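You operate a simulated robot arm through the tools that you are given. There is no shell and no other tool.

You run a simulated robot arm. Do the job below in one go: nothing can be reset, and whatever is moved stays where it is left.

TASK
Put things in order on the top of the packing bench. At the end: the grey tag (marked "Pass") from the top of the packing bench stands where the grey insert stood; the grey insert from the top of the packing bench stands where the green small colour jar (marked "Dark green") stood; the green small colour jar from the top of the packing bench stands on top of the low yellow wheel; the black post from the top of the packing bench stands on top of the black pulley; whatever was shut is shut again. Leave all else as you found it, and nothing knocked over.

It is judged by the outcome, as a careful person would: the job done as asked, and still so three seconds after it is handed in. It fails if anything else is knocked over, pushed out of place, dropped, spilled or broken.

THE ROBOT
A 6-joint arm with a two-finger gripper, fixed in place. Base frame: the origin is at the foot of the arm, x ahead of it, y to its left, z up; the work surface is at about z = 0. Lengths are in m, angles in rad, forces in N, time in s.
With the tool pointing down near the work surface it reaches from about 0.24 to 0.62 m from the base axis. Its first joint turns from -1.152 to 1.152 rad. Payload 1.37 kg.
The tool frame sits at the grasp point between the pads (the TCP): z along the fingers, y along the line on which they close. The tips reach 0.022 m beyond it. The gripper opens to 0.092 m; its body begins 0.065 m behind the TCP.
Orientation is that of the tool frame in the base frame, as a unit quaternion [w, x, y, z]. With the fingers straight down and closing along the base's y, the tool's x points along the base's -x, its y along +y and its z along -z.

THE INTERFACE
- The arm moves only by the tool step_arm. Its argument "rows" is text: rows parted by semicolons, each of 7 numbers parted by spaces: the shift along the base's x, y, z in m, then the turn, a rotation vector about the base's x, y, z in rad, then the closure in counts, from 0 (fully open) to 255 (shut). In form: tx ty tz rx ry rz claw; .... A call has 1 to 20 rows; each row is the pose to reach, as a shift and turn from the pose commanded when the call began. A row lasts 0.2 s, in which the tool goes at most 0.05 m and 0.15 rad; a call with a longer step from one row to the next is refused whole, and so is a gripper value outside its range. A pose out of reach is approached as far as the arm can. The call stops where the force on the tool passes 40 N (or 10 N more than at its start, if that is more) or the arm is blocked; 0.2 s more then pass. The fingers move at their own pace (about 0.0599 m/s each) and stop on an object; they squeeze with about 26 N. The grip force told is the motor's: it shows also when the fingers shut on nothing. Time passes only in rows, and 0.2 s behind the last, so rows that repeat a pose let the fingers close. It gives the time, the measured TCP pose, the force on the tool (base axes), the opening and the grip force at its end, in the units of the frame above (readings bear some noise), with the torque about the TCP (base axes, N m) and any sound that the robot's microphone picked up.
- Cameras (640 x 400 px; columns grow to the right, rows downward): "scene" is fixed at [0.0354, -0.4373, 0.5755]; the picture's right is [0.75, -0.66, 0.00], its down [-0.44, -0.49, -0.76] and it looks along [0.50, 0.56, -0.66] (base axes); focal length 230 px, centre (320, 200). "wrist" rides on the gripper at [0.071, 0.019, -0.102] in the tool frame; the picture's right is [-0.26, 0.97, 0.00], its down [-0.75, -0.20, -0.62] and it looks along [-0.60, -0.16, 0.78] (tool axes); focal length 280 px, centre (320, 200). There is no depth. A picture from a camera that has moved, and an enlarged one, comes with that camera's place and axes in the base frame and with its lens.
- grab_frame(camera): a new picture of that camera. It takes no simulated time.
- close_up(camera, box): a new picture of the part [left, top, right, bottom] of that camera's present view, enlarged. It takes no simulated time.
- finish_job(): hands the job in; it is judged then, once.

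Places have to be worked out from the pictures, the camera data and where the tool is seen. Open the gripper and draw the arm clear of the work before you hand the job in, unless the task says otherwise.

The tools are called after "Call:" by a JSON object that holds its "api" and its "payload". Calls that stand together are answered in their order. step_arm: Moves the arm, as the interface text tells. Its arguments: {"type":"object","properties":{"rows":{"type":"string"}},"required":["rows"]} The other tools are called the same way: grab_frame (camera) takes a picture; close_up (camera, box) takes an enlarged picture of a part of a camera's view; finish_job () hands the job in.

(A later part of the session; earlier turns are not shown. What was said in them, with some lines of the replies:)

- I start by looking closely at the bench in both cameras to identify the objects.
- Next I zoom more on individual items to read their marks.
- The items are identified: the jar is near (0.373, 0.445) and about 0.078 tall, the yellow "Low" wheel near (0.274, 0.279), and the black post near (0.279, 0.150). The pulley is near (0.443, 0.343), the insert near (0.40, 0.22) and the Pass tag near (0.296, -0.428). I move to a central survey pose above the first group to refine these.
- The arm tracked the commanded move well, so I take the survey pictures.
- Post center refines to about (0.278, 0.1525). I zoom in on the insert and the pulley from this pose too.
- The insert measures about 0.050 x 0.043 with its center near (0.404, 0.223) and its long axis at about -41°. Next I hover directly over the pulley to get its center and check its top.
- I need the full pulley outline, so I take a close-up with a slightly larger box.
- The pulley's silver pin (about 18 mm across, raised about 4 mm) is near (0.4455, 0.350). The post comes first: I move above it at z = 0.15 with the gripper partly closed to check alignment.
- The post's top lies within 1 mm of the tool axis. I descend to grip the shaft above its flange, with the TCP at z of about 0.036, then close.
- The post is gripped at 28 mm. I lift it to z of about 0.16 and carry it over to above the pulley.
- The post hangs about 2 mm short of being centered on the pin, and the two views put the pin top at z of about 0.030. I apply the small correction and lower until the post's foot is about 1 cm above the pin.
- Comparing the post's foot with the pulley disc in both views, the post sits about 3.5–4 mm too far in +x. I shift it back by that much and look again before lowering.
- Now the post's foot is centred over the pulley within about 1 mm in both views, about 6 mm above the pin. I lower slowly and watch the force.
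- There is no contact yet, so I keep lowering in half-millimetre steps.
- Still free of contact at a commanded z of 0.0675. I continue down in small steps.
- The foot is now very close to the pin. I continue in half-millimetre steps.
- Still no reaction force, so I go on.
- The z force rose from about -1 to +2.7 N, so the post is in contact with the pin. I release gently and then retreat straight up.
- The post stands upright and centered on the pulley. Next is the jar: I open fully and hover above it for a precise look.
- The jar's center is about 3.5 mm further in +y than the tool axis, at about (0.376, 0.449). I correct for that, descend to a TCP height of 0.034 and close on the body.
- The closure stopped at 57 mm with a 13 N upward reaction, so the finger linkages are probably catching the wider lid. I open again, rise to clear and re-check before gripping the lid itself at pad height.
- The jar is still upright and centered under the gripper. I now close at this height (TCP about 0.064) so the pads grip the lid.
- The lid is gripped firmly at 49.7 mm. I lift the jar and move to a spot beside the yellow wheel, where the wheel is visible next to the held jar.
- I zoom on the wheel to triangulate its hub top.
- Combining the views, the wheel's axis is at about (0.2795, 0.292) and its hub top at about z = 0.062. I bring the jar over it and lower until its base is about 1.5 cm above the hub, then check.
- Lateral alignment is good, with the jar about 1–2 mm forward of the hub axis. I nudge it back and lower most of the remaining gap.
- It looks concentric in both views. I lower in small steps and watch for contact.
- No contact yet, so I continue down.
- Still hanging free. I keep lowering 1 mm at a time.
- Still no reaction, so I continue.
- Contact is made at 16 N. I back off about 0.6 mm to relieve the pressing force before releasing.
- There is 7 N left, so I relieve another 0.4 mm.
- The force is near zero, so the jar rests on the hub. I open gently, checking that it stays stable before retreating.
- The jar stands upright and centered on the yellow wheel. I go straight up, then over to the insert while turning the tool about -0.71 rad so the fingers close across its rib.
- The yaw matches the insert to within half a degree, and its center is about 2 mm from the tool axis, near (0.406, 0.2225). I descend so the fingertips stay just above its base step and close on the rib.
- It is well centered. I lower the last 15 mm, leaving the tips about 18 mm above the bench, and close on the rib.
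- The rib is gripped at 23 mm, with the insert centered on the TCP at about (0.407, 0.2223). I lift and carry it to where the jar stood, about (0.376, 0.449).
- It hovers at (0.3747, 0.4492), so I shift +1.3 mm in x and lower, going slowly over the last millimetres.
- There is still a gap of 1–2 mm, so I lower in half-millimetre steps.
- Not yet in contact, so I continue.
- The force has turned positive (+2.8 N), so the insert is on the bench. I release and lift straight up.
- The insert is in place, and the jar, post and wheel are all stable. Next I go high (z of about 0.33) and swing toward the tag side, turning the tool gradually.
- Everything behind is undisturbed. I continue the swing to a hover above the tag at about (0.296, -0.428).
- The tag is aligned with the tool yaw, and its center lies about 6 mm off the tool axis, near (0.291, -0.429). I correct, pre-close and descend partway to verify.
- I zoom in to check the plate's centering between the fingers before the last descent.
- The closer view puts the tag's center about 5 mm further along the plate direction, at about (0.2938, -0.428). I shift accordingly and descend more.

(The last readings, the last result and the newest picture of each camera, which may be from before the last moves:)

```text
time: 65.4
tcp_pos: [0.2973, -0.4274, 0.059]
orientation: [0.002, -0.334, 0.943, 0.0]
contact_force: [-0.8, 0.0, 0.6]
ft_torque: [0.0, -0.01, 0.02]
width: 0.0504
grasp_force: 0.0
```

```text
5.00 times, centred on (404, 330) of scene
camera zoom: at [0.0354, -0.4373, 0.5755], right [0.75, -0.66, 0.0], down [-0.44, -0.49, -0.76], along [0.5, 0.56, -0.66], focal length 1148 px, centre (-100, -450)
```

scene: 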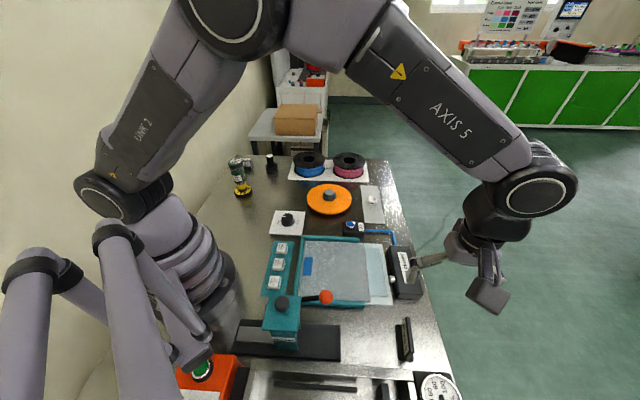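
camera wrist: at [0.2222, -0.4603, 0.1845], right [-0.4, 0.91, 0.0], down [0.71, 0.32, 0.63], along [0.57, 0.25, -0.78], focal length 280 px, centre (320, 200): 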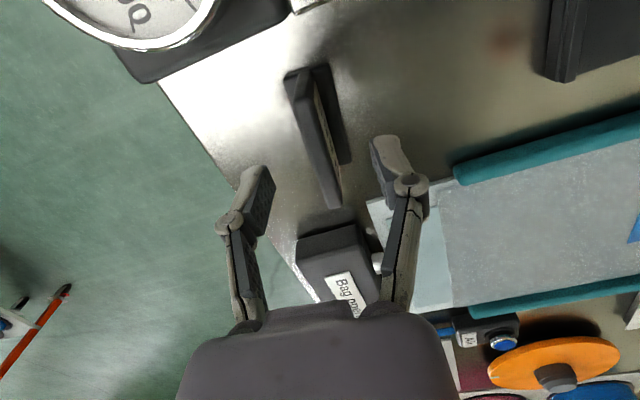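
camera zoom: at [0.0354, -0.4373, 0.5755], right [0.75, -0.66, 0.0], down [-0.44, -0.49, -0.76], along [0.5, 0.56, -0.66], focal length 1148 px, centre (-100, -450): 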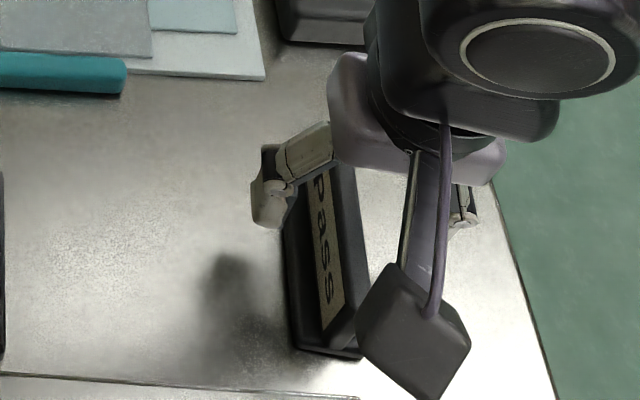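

The tag is now centered within about 2 mm. I descend to a TCP height of about 0.036 and close on the plate.

Call:
{"api": "step_arm", "payload": {"rows": "-0.0012 -0.0009 -0.01 0 0 0 115; -0.0012 -0.0009 -0.018 0 0 0 115; -0.0012 -0.0009 -0.0225 0 0 0 115; -0.0012 -0.0009 -0.0225 0 0 0 135; -0.0012 -0.0009 -0.0225 0 0 0 160; -0.0012 -0.0009 -0.0225 0 0 0 185; -0.0012 -0.0009 -0.0225 0 0 0 210; -0.0012 -0.0009 -0.0225 0 0 0 235; -0.0012 -0.0009 -0.0225 0 0 0 255; -0.0012 -0.0009 -0.0225 0 0 0 255; -0.0012 -0.0009 -0.0225 0 0 0 255"}}

Call:
{"api": "grab_frame", "payload": {"camera": "wrist"}}

Call:
{"api": "close_up", "payload": {"camera": "scene", "box": [364, 290, 444, 370]}}

```text
time: 67.8
tcp_pos: [0.2941, -0.4261, 0.0382]
orientation: [0.001, -0.334, 0.942, 0.001]
contact_force: [-0.6, 0.3, 0.0]
ft_torque: [-0.03, -0.03, 0.01]
width: 0.009
grasp_force: 25.7
```

```text
taken
camera wrist: at [0.2275, -0.4572, 0.1391], right [-0.4, 0.91, 0.0], down [0.71, 0.32, 0.63], along [0.57, 0.25, -0.78], focal length 280 px, centre (320, 200)
```

wrist: 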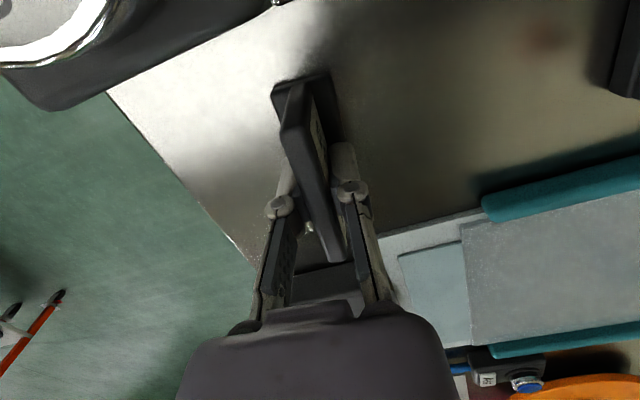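

```text
5.00 times, centred on (404, 330) of scene
camera zoom: at [0.0354, -0.4373, 0.5755], right [0.75, -0.66, 0.0], down [-0.44, -0.49, -0.76], along [0.5, 0.56, -0.66], focal length 1148 px, centre (-100, -450)
```

zoom: 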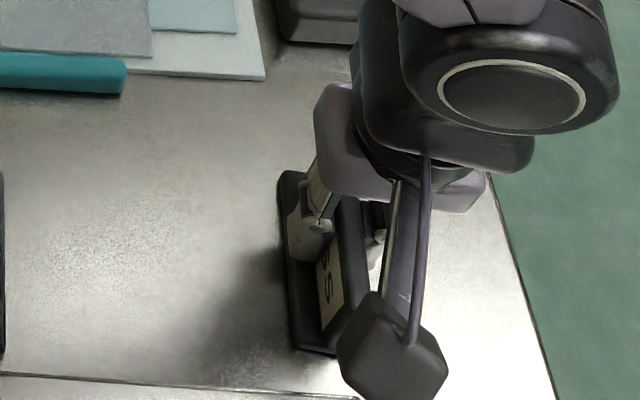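

The plate is gripped at 9 mm and the tag is centered on the TCP. I lift it high and retrace the swing, unwinding the yaw.

Call:
{"api": "step_arm", "payload": {"rows": "0 0 0.006 0 0 0 255; 0 0 0.025 0 0 0 255; 0 0 0.06 0 0 0 255; 0 0 0.1 0 0 0 255; 0 0 0.145 0 0 0 255; 0 0 0.19 0 0 0 255; 0 0 0.235 0 0 0 255; 0 0 0.28 0 0 0 255; 0.012 0.033 0.297 0 0 -0.05 255; 0.025 0.07 0.297 0 0 -0.1 255; 0.038 0.107 0.297 0 0 -0.15 255; 0.05 0.144 0.297 0 0 -0.2 255; 0.062 0.181 0.297 0 0 -0.25 255; 0.074 0.218 0.297 0 0 -0.3 255; 0.085 0.255 0.297 0 0 -0.35 255; 0.096 0.292 0.297 0 0 -0.4 255; 0.106 0.33 0.297 0 0 -0.45 255; 0.1137 0.3663 0.297 0 0 -0.503 255; 0.1137 0.3663 0.297 0 0 -0.503 255"}}

Call:
{"api": "grab_frame", "payload": {"camera": "scene"}}

Call:
{"api": "grab_frame", "payload": {"camera": "wrist"}}

```text
time: 71.8
tcp_pos: [0.4064, -0.0602, 0.3342]
orientation: [0.0, -0.089, 0.996, 0.0]
contact_force: [0.9, 0.0, -0.6]
ft_torque: [0.01, 0.0, 0.0]
width: 0.0089
grasp_force: 26.0
```

```text
taken
```

scene: 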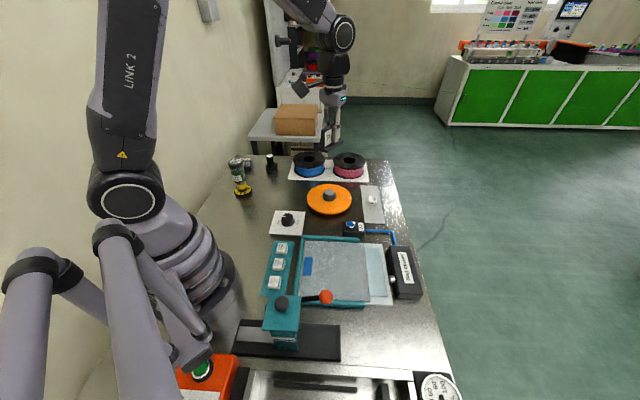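

```text
taken
camera wrist: at [0.3335, -0.0551, 0.435], right [0.09, 1.0, 0.0], down [0.78, -0.07, 0.63], along [0.62, -0.05, -0.78], focal length 280 px, centre (320, 200)
```

wrist: 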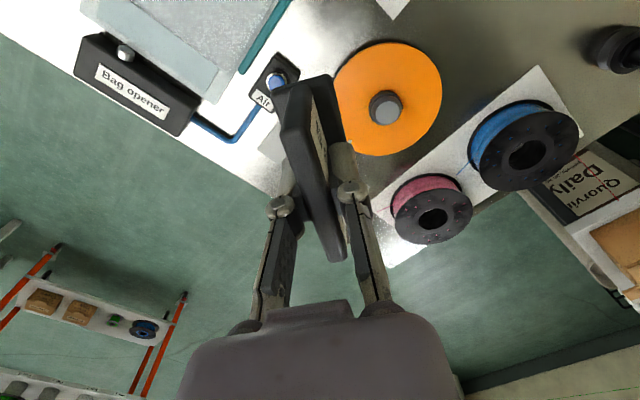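

The tag is held securely. I continue to above the insert's original spot (commanded 0.408, 0.223) and turn to the insert's old heading.

Call:
{"api": "step_arm", "payload": {"rows": "0 0.032 0 0 0 -0.1 255; 0 0.064 0 0 0 -0.2 255; 0 0.096 0 0 0 -0.3 255; 0 0.128 -0.01 0 0 -0.4 255; 0 0.16 -0.02 0 0 -0.5 255; 0 0.192 -0.035 0 0 -0.6 255; 0 0.224 -0.05 0 0 -0.7 255; 0 0.256 -0.07 0 0 -0.8 255; -0.0011 0.2834 -0.1 0 0 -0.893 255; -0.0011 0.2834 -0.14 0 0 -0.893 255; -0.0011 0.2834 -0.18 0 0 -0.893 255; -0.0011 0.2834 -0.22 0 0 -0.893 255; -0.0011 0.2834 -0.25 0 0 -0.893 255; -0.0011 0.2834 -0.265 0 0 -0.893 255; -0.0011 0.2834 -0.265 0 0 -0.893 255"}}

Call:
{"api": "grab_frame", "payload": {"camera": "wrist"}}

Call:
{"api": "close_up", "payload": {"camera": "scene", "box": [236, 140, 332, 200]}}

```text
time: 75.0
tcp_pos: [0.406, 0.2226, 0.0701]
orientation: [0.001, 0.349, 0.937, 0.0]
contact_force: [0.4, -0.5, -0.2]
ft_torque: [-0.01, 0.0, 0.02]
width: 0.0091
grasp_force: 25.8
```

```text
taken
camera wrist: at [0.3645, 0.2837, 0.1713], right [0.83, 0.56, 0.0], down [0.43, -0.65, 0.63], along [0.35, -0.52, -0.78], focal length 280 px, centre (320, 200)
```

wrist: 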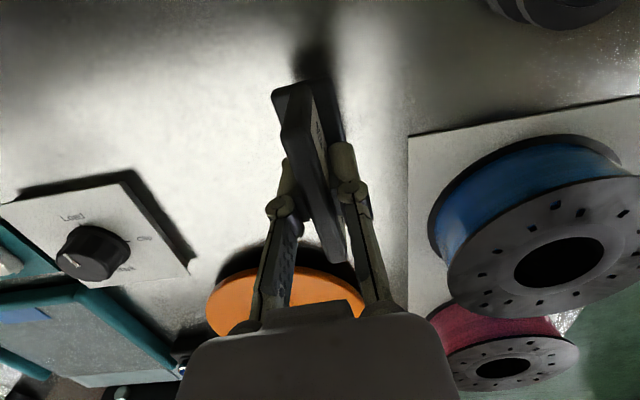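

```text
6.67 times, centred on (284, 170) of scene
camera zoom: at [0.0354, -0.4373, 0.5755], right [0.75, -0.66, 0.0], down [-0.44, -0.49, -0.76], along [0.5, 0.56, -0.66], focal length 1531 px, centre (560, 400)
```

zoom: 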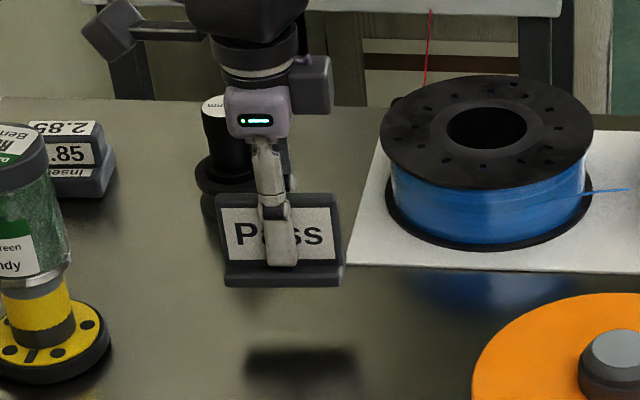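

The tag hangs level over the spot, with its bottom about 32 mm up. I lower it, slowly at the end.

Call:
{"api": "step_arm", "payload": {"rows": "0.0008 -0.0004 -0.01 0 0 0 255; 0.0008 -0.0004 -0.02 0 0 0 255; 0.0008 -0.0004 -0.026 0 0 0 255; 0.0008 -0.0004 -0.029 0 0 0 255; 0.0008 -0.0004 -0.029 0 0 0 255"}}

Call:
{"api": "close_up", "payload": {"camera": "scene", "box": [256, 160, 304, 200]}}

```text
time: 76.2
tcp_pos: [0.406, 0.2227, 0.0409]
orientation: [0.002, 0.349, 0.937, 0.0]
contact_force: [-0.4, 0.5, 0.3]
ft_torque: [-0.01, 0.01, 0.0]
width: 0.0088
grasp_force: 25.6
```

```text
10.00 times, centred on (280, 180) of scene
camera zoom: at [0.0354, -0.4373, 0.5755], right [0.75, -0.66, 0.0], down [-0.44, -0.49, -0.76], along [0.5, 0.56, -0.66], focal length 2297 px, centre (720, 400)
```

zoom: 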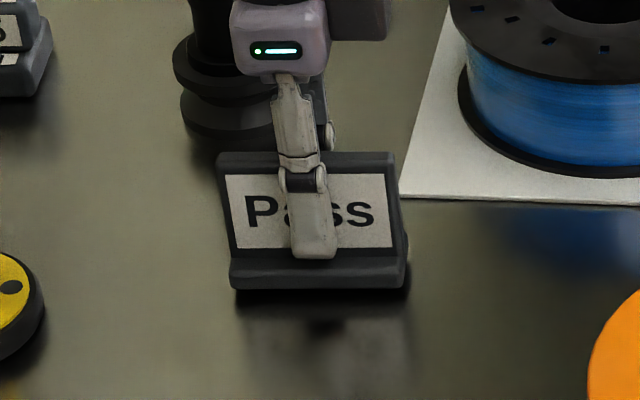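

About 2–3 mm remain, so I lower in small steps to contact.

Call:
{"api": "step_arm", "payload": {"rows": "0 0 -0.0005 0 0 0 255; 0 0 -0.001 0 0 0 255; 0 0 -0.0015 0 0 0 255; 0 0 -0.002 0 0 0 255; 0 0 -0.002 0 0 0 255"}}

```text
time: 77.4
tcp_pos: [0.4083, 0.2227, 0.0392]
orientation: [0.002, 0.349, 0.937, 0.0]
contact_force: [-0.1, 0.5, 0.1]
ft_torque: [0.02, 0.0, 0.04]
width: 0.009
grasp_force: 26.0
```

Not yet touching, so I continue in half-millimetre steps.

Call:
{"api": "step_arm", "payload": {"rows": "0 0 -0.0005 0 0 0 255; 0 0 -0.001 0 0 0 255; 0 0 -0.001 0 0 0 255"}}

Call:
{"api": "close_up", "payload": {"camera": "scene", "box": [256, 160, 304, 200]}}

```text
time: 78.2
tcp_pos: [0.4076, 0.2229, 0.0376]
orientation: [0.0, 0.349, 0.937, -0.001]
contact_force: [-0.3, 0.4, -0.1]
ft_torque: [-0.01, -0.01, 0.0]
width: 0.009
grasp_force: 26.0
```

```text
10.00 times, centred on (280, 180) of scene
camera zoom: at [0.0354, -0.4373, 0.5755], right [0.75, -0.66, 0.0], down [-0.44, -0.49, -0.76], along [0.5, 0.56, -0.66], focal length 2297 px, centre (720, 400)
```

zoom: 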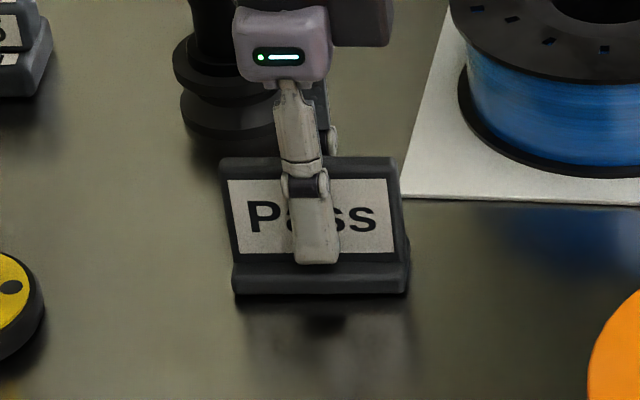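

Nearly there; one more half-millimetre at a time.

Call:
{"api": "step_arm", "payload": {"rows": "0 0 -0.0005 0 0 0 255; 0 0 -0.0005 0 0 0 255; 0 0 -0.0005 0 0 0 255"}}

```text
time: 79.0
tcp_pos: [0.407, 0.2229, 0.0375]
orientation: [0.001, 0.349, 0.937, 0.0]
contact_force: [-0.6, -0.3, 0.4]
ft_torque: [0.0, 0.01, -0.01]
width: 0.009
grasp_force: 26.1
```

Call:
{"api": "step_arm", "payload": {"rows": "0 0 -0.0005 0 0 0 255; 0 0 -0.0007 0 0 0 255; 0 0 -0.0007 0 0 0 255"}}

```text
time: 79.8
tcp_pos: [0.4075, 0.2227, 0.0377]
orientation: [0.0, 0.349, 0.937, 0.001]
contact_force: [-6.6, 1.7, 20.3]
ft_torque: [0.12, 0.23, 0.02]
width: 0.0092
grasp_force: 26.2
```

Contact at 20 N. I back off 0.6 mm before releasing.

Call:
{"api": "step_arm", "payload": {"rows": "0 0 0.0006 0 0 0 255; 0 0 0.0006 0 0 0 255"}}

```text
time: 80.4
tcp_pos: [0.4089, 0.222, 0.0371]
orientation: [0.0, 0.349, 0.937, 0.001]
contact_force: [-4.4, 4.5, 15.8]
ft_torque: [0.14, 0.13, -0.02]
width: 0.0087
grasp_force: 26.0
```

15.8 N remains, so I relieve another 0.5 mm.

Call:
{"api": "step_arm", "payload": {"rows": "0 0 0.0005 0 0 0 255; 0 0 0.0005 0 0 0 255"}}

Call:
{"api": "close_up", "payload": {"camera": "scene", "box": [256, 160, 304, 200]}}

```text
time: 81.0
tcp_pos: [0.4076, 0.223, 0.037]
orientation: [0.001, 0.35, 0.937, 0.001]
contact_force: [0.6, 1.1, 10.0]
ft_torque: [-0.04, -0.05, 0.02]
width: 0.009
grasp_force: 26.1
```

```text
10.00 times, centred on (280, 180) of scene
camera zoom: at [0.0354, -0.4374, 0.5755], right [0.75, -0.66, 0.0], down [-0.44, -0.49, -0.76], along [0.5, 0.56, -0.66], focal length 2297 px, centre (720, 400)
```

zoom: 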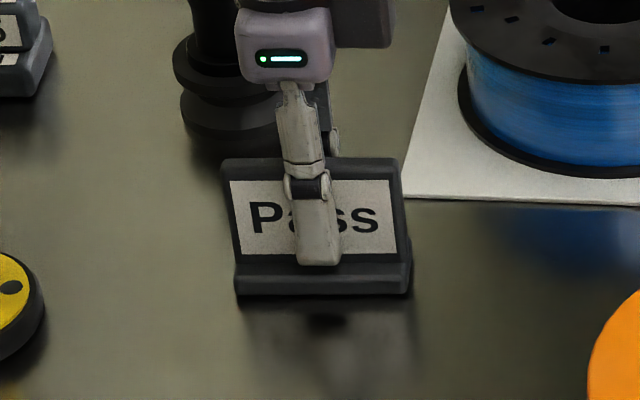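

Down to 10 N; I relieve a little more.

Call:
{"api": "step_arm", "payload": {"rows": "0 0 0.0006 0 0 0 255; 0 0 0.0006 0 0 0 255"}}

```text
time: 81.6
tcp_pos: [0.4075, 0.2222, 0.0368]
orientation: [0.0, 0.349, 0.937, -0.001]
contact_force: [-0.1, 0.2, 2.2]
ft_torque: [-0.04, -0.06, -0.02]
width: 0.0091
grasp_force: 26.9
```

The force is down to about 2 N with the tag resting on the bench. I release gently and rise straight up.

Call:
{"api": "step_arm", "payload": {"rows": "0 0 0 0 0 0 222; 0 0 0 0 0 0 205; 0 0 0 0 0 0 180; 0 0 0 0 0 0 150; 0 0 0 0 0 0 120; 0 0 0 0 0 0 100; 0 0 0 0 0 0 100; 0 0 0.006 0 0 0 100; 0 0 0.02 0 0 0 100; 0 0 0.05 0 0 0 100; 0 0 0.09 0 0 0 100; 0 0 0.13 0 0 0 100; 0 0 0.17 0 0 0 100; 0 0 0.2 0 0 0 100; 0 0 0.2 0 0 0 100"}}

Call:
{"api": "grab_frame", "payload": {"camera": "wrist"}}

Call:
{"api": "close_up", "payload": {"camera": "scene", "box": [220, 140, 316, 200]}}

```text
time: 84.8
tcp_pos: [0.4088, 0.2226, 0.2381]
orientation: [0.0, 0.349, 0.937, -0.001]
contact_force: [-0.4, -0.4, 0.3]
ft_torque: [0.0, -0.03, -0.03]
width: 0.0561
grasp_force: 0.1
```

```text
taken
camera wrist: at [0.368, 0.2831, 0.3394], right [0.83, 0.56, 0.0], down [0.43, -0.65, 0.63], along [0.35, -0.52, -0.78], focal length 280 px, centre (320, 200)
```

wrist: 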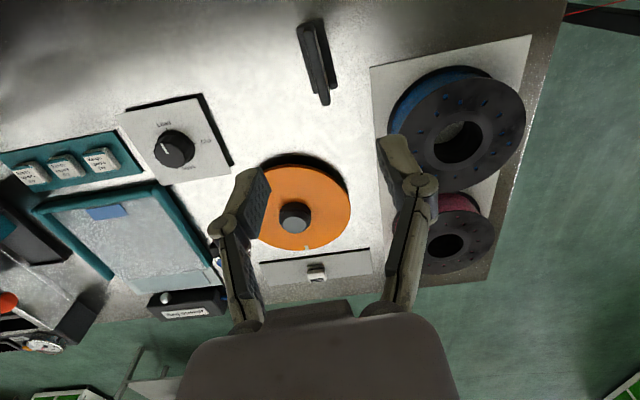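

```text
6.67 times, centred on (268, 170) of scene
camera zoom: at [0.0354, -0.4373, 0.5755], right [0.75, -0.66, 0.0], down [-0.44, -0.49, -0.76], along [0.5, 0.56, -0.66], focal length 1531 px, centre (667, 400)
```

zoom: 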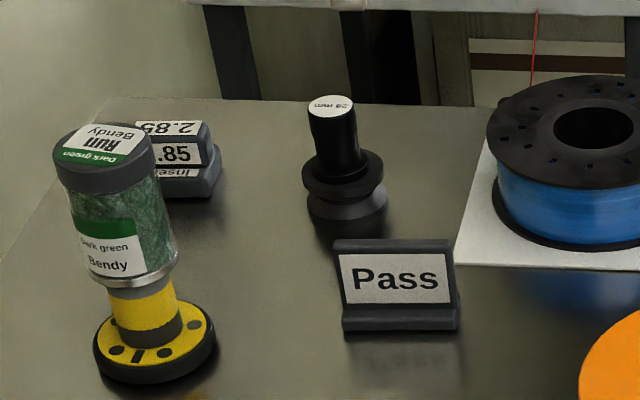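

All four items are in place. I raise the arm clear, open the gripper fully, turn back toward the starting pose and do a final check.

Call:
{"api": "step_arm", "payload": {"rows": "0 0 0.03 0 0 0.1 60; 0 0 0.06 0 0 0.2 30; 0 0 0.09 0 0 0.3 0; -0.01 0.02 0.11 0 0 0.4 0; -0.02 0.04 0.115 0 0 0.5 0; -0.03 0.06 0.115 0 0 0.6 0; -0.037 0.09 0.115 0 0 0.7 0; -0.037 0.099 0.115 0 0 0.712 0; -0.037 0.099 0.115 0 0 0.712 0; -0.037 0.099 0.115 0 0 0.712 0"}}

Call:
{"api": "grab_frame", "payload": {"camera": "wrist"}}

Call:
{"api": "grab_frame", "payload": {"camera": "scene"}}

Call:
{"api": "close_up", "payload": {"camera": "scene", "box": [220, 140, 316, 200]}}

```text
time: 87.0
tcp_pos: [0.3692, 0.3223, 0.3528]
orientation: [0.001, 0.001, 1.0, 0.0]
contact_force: [0.4, -0.2, -0.3]
ft_torque: [0.0, 0.03, -0.02]
width: 0.0919
grasp_force: 0.0
```

```text
taken
camera wrist: at [0.298, 0.3407, 0.4541], right [0.26, 0.96, 0.0], down [0.75, -0.21, 0.63], along [0.6, -0.16, -0.78], focal length 280 px, centre (320, 200)
```

wrist: 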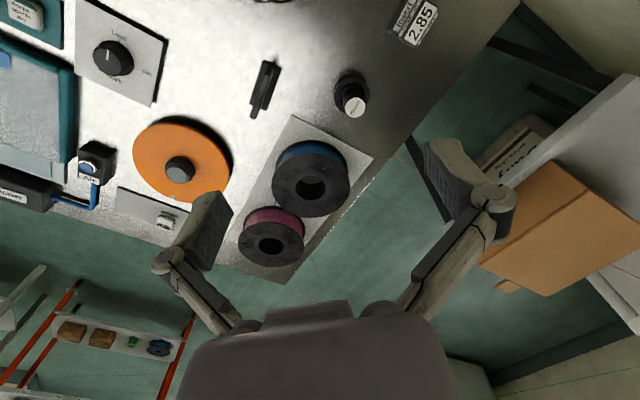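

```text
taken
```

scene: 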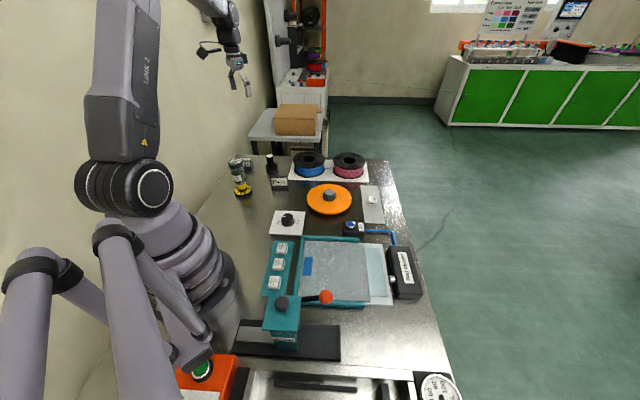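

```text
6.67 times, centred on (268, 170) of scene
camera zoom: at [0.0354, -0.4373, 0.5755], right [0.75, -0.66, 0.0], down [-0.44, -0.49, -0.76], along [0.5, 0.56, -0.66], focal length 1531 px, centre (667, 400)
```

zoom: 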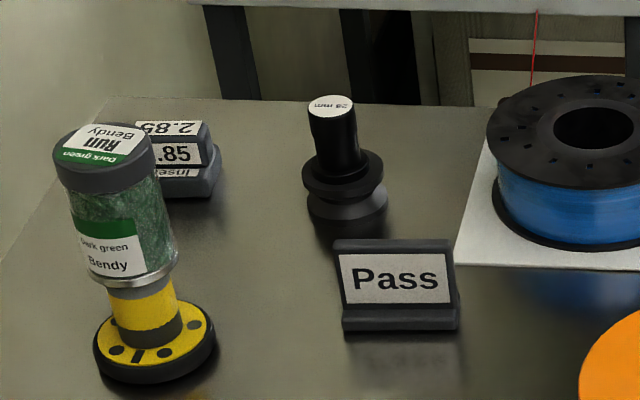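

The final check shows:
- **Tag:** where the insert stood.
- **Insert:** where the jar stood.
- **Jar:** on the yellow wheel.
- **Post:** on the pulley.

All of them are upright and stable, nothing else has moved, and nothing shut was opened. The gripper is open and the arm is clear, so I hand the job in.

Call:
{"api": "finish_job", "payload": {}}

```text
The job is handed in.
```

The bench is in order and the job is handed in. The last pictures, taken just before that, showed every item upright and steady:

- **Grey "Pass" tag:** stands where the grey insert stood, with its long side along the line the insert had.
- **Grey insert:** stands where the "Dark green" jar stood.
- **"Dark green" jar:** stands on top of the low yellow wheel, centred on its hub.
- **Black post:** stands on top of the black pulley, resting on the small raised pin in the middle.

I opened nothing that was shut, and I saw nothing else knocked over or moved. My first grip on the jar caught its lid, so I let go and gripped it again higher up; the jar stayed upright.

The gripper is open and the arm is back near its starting position, clear of the work.
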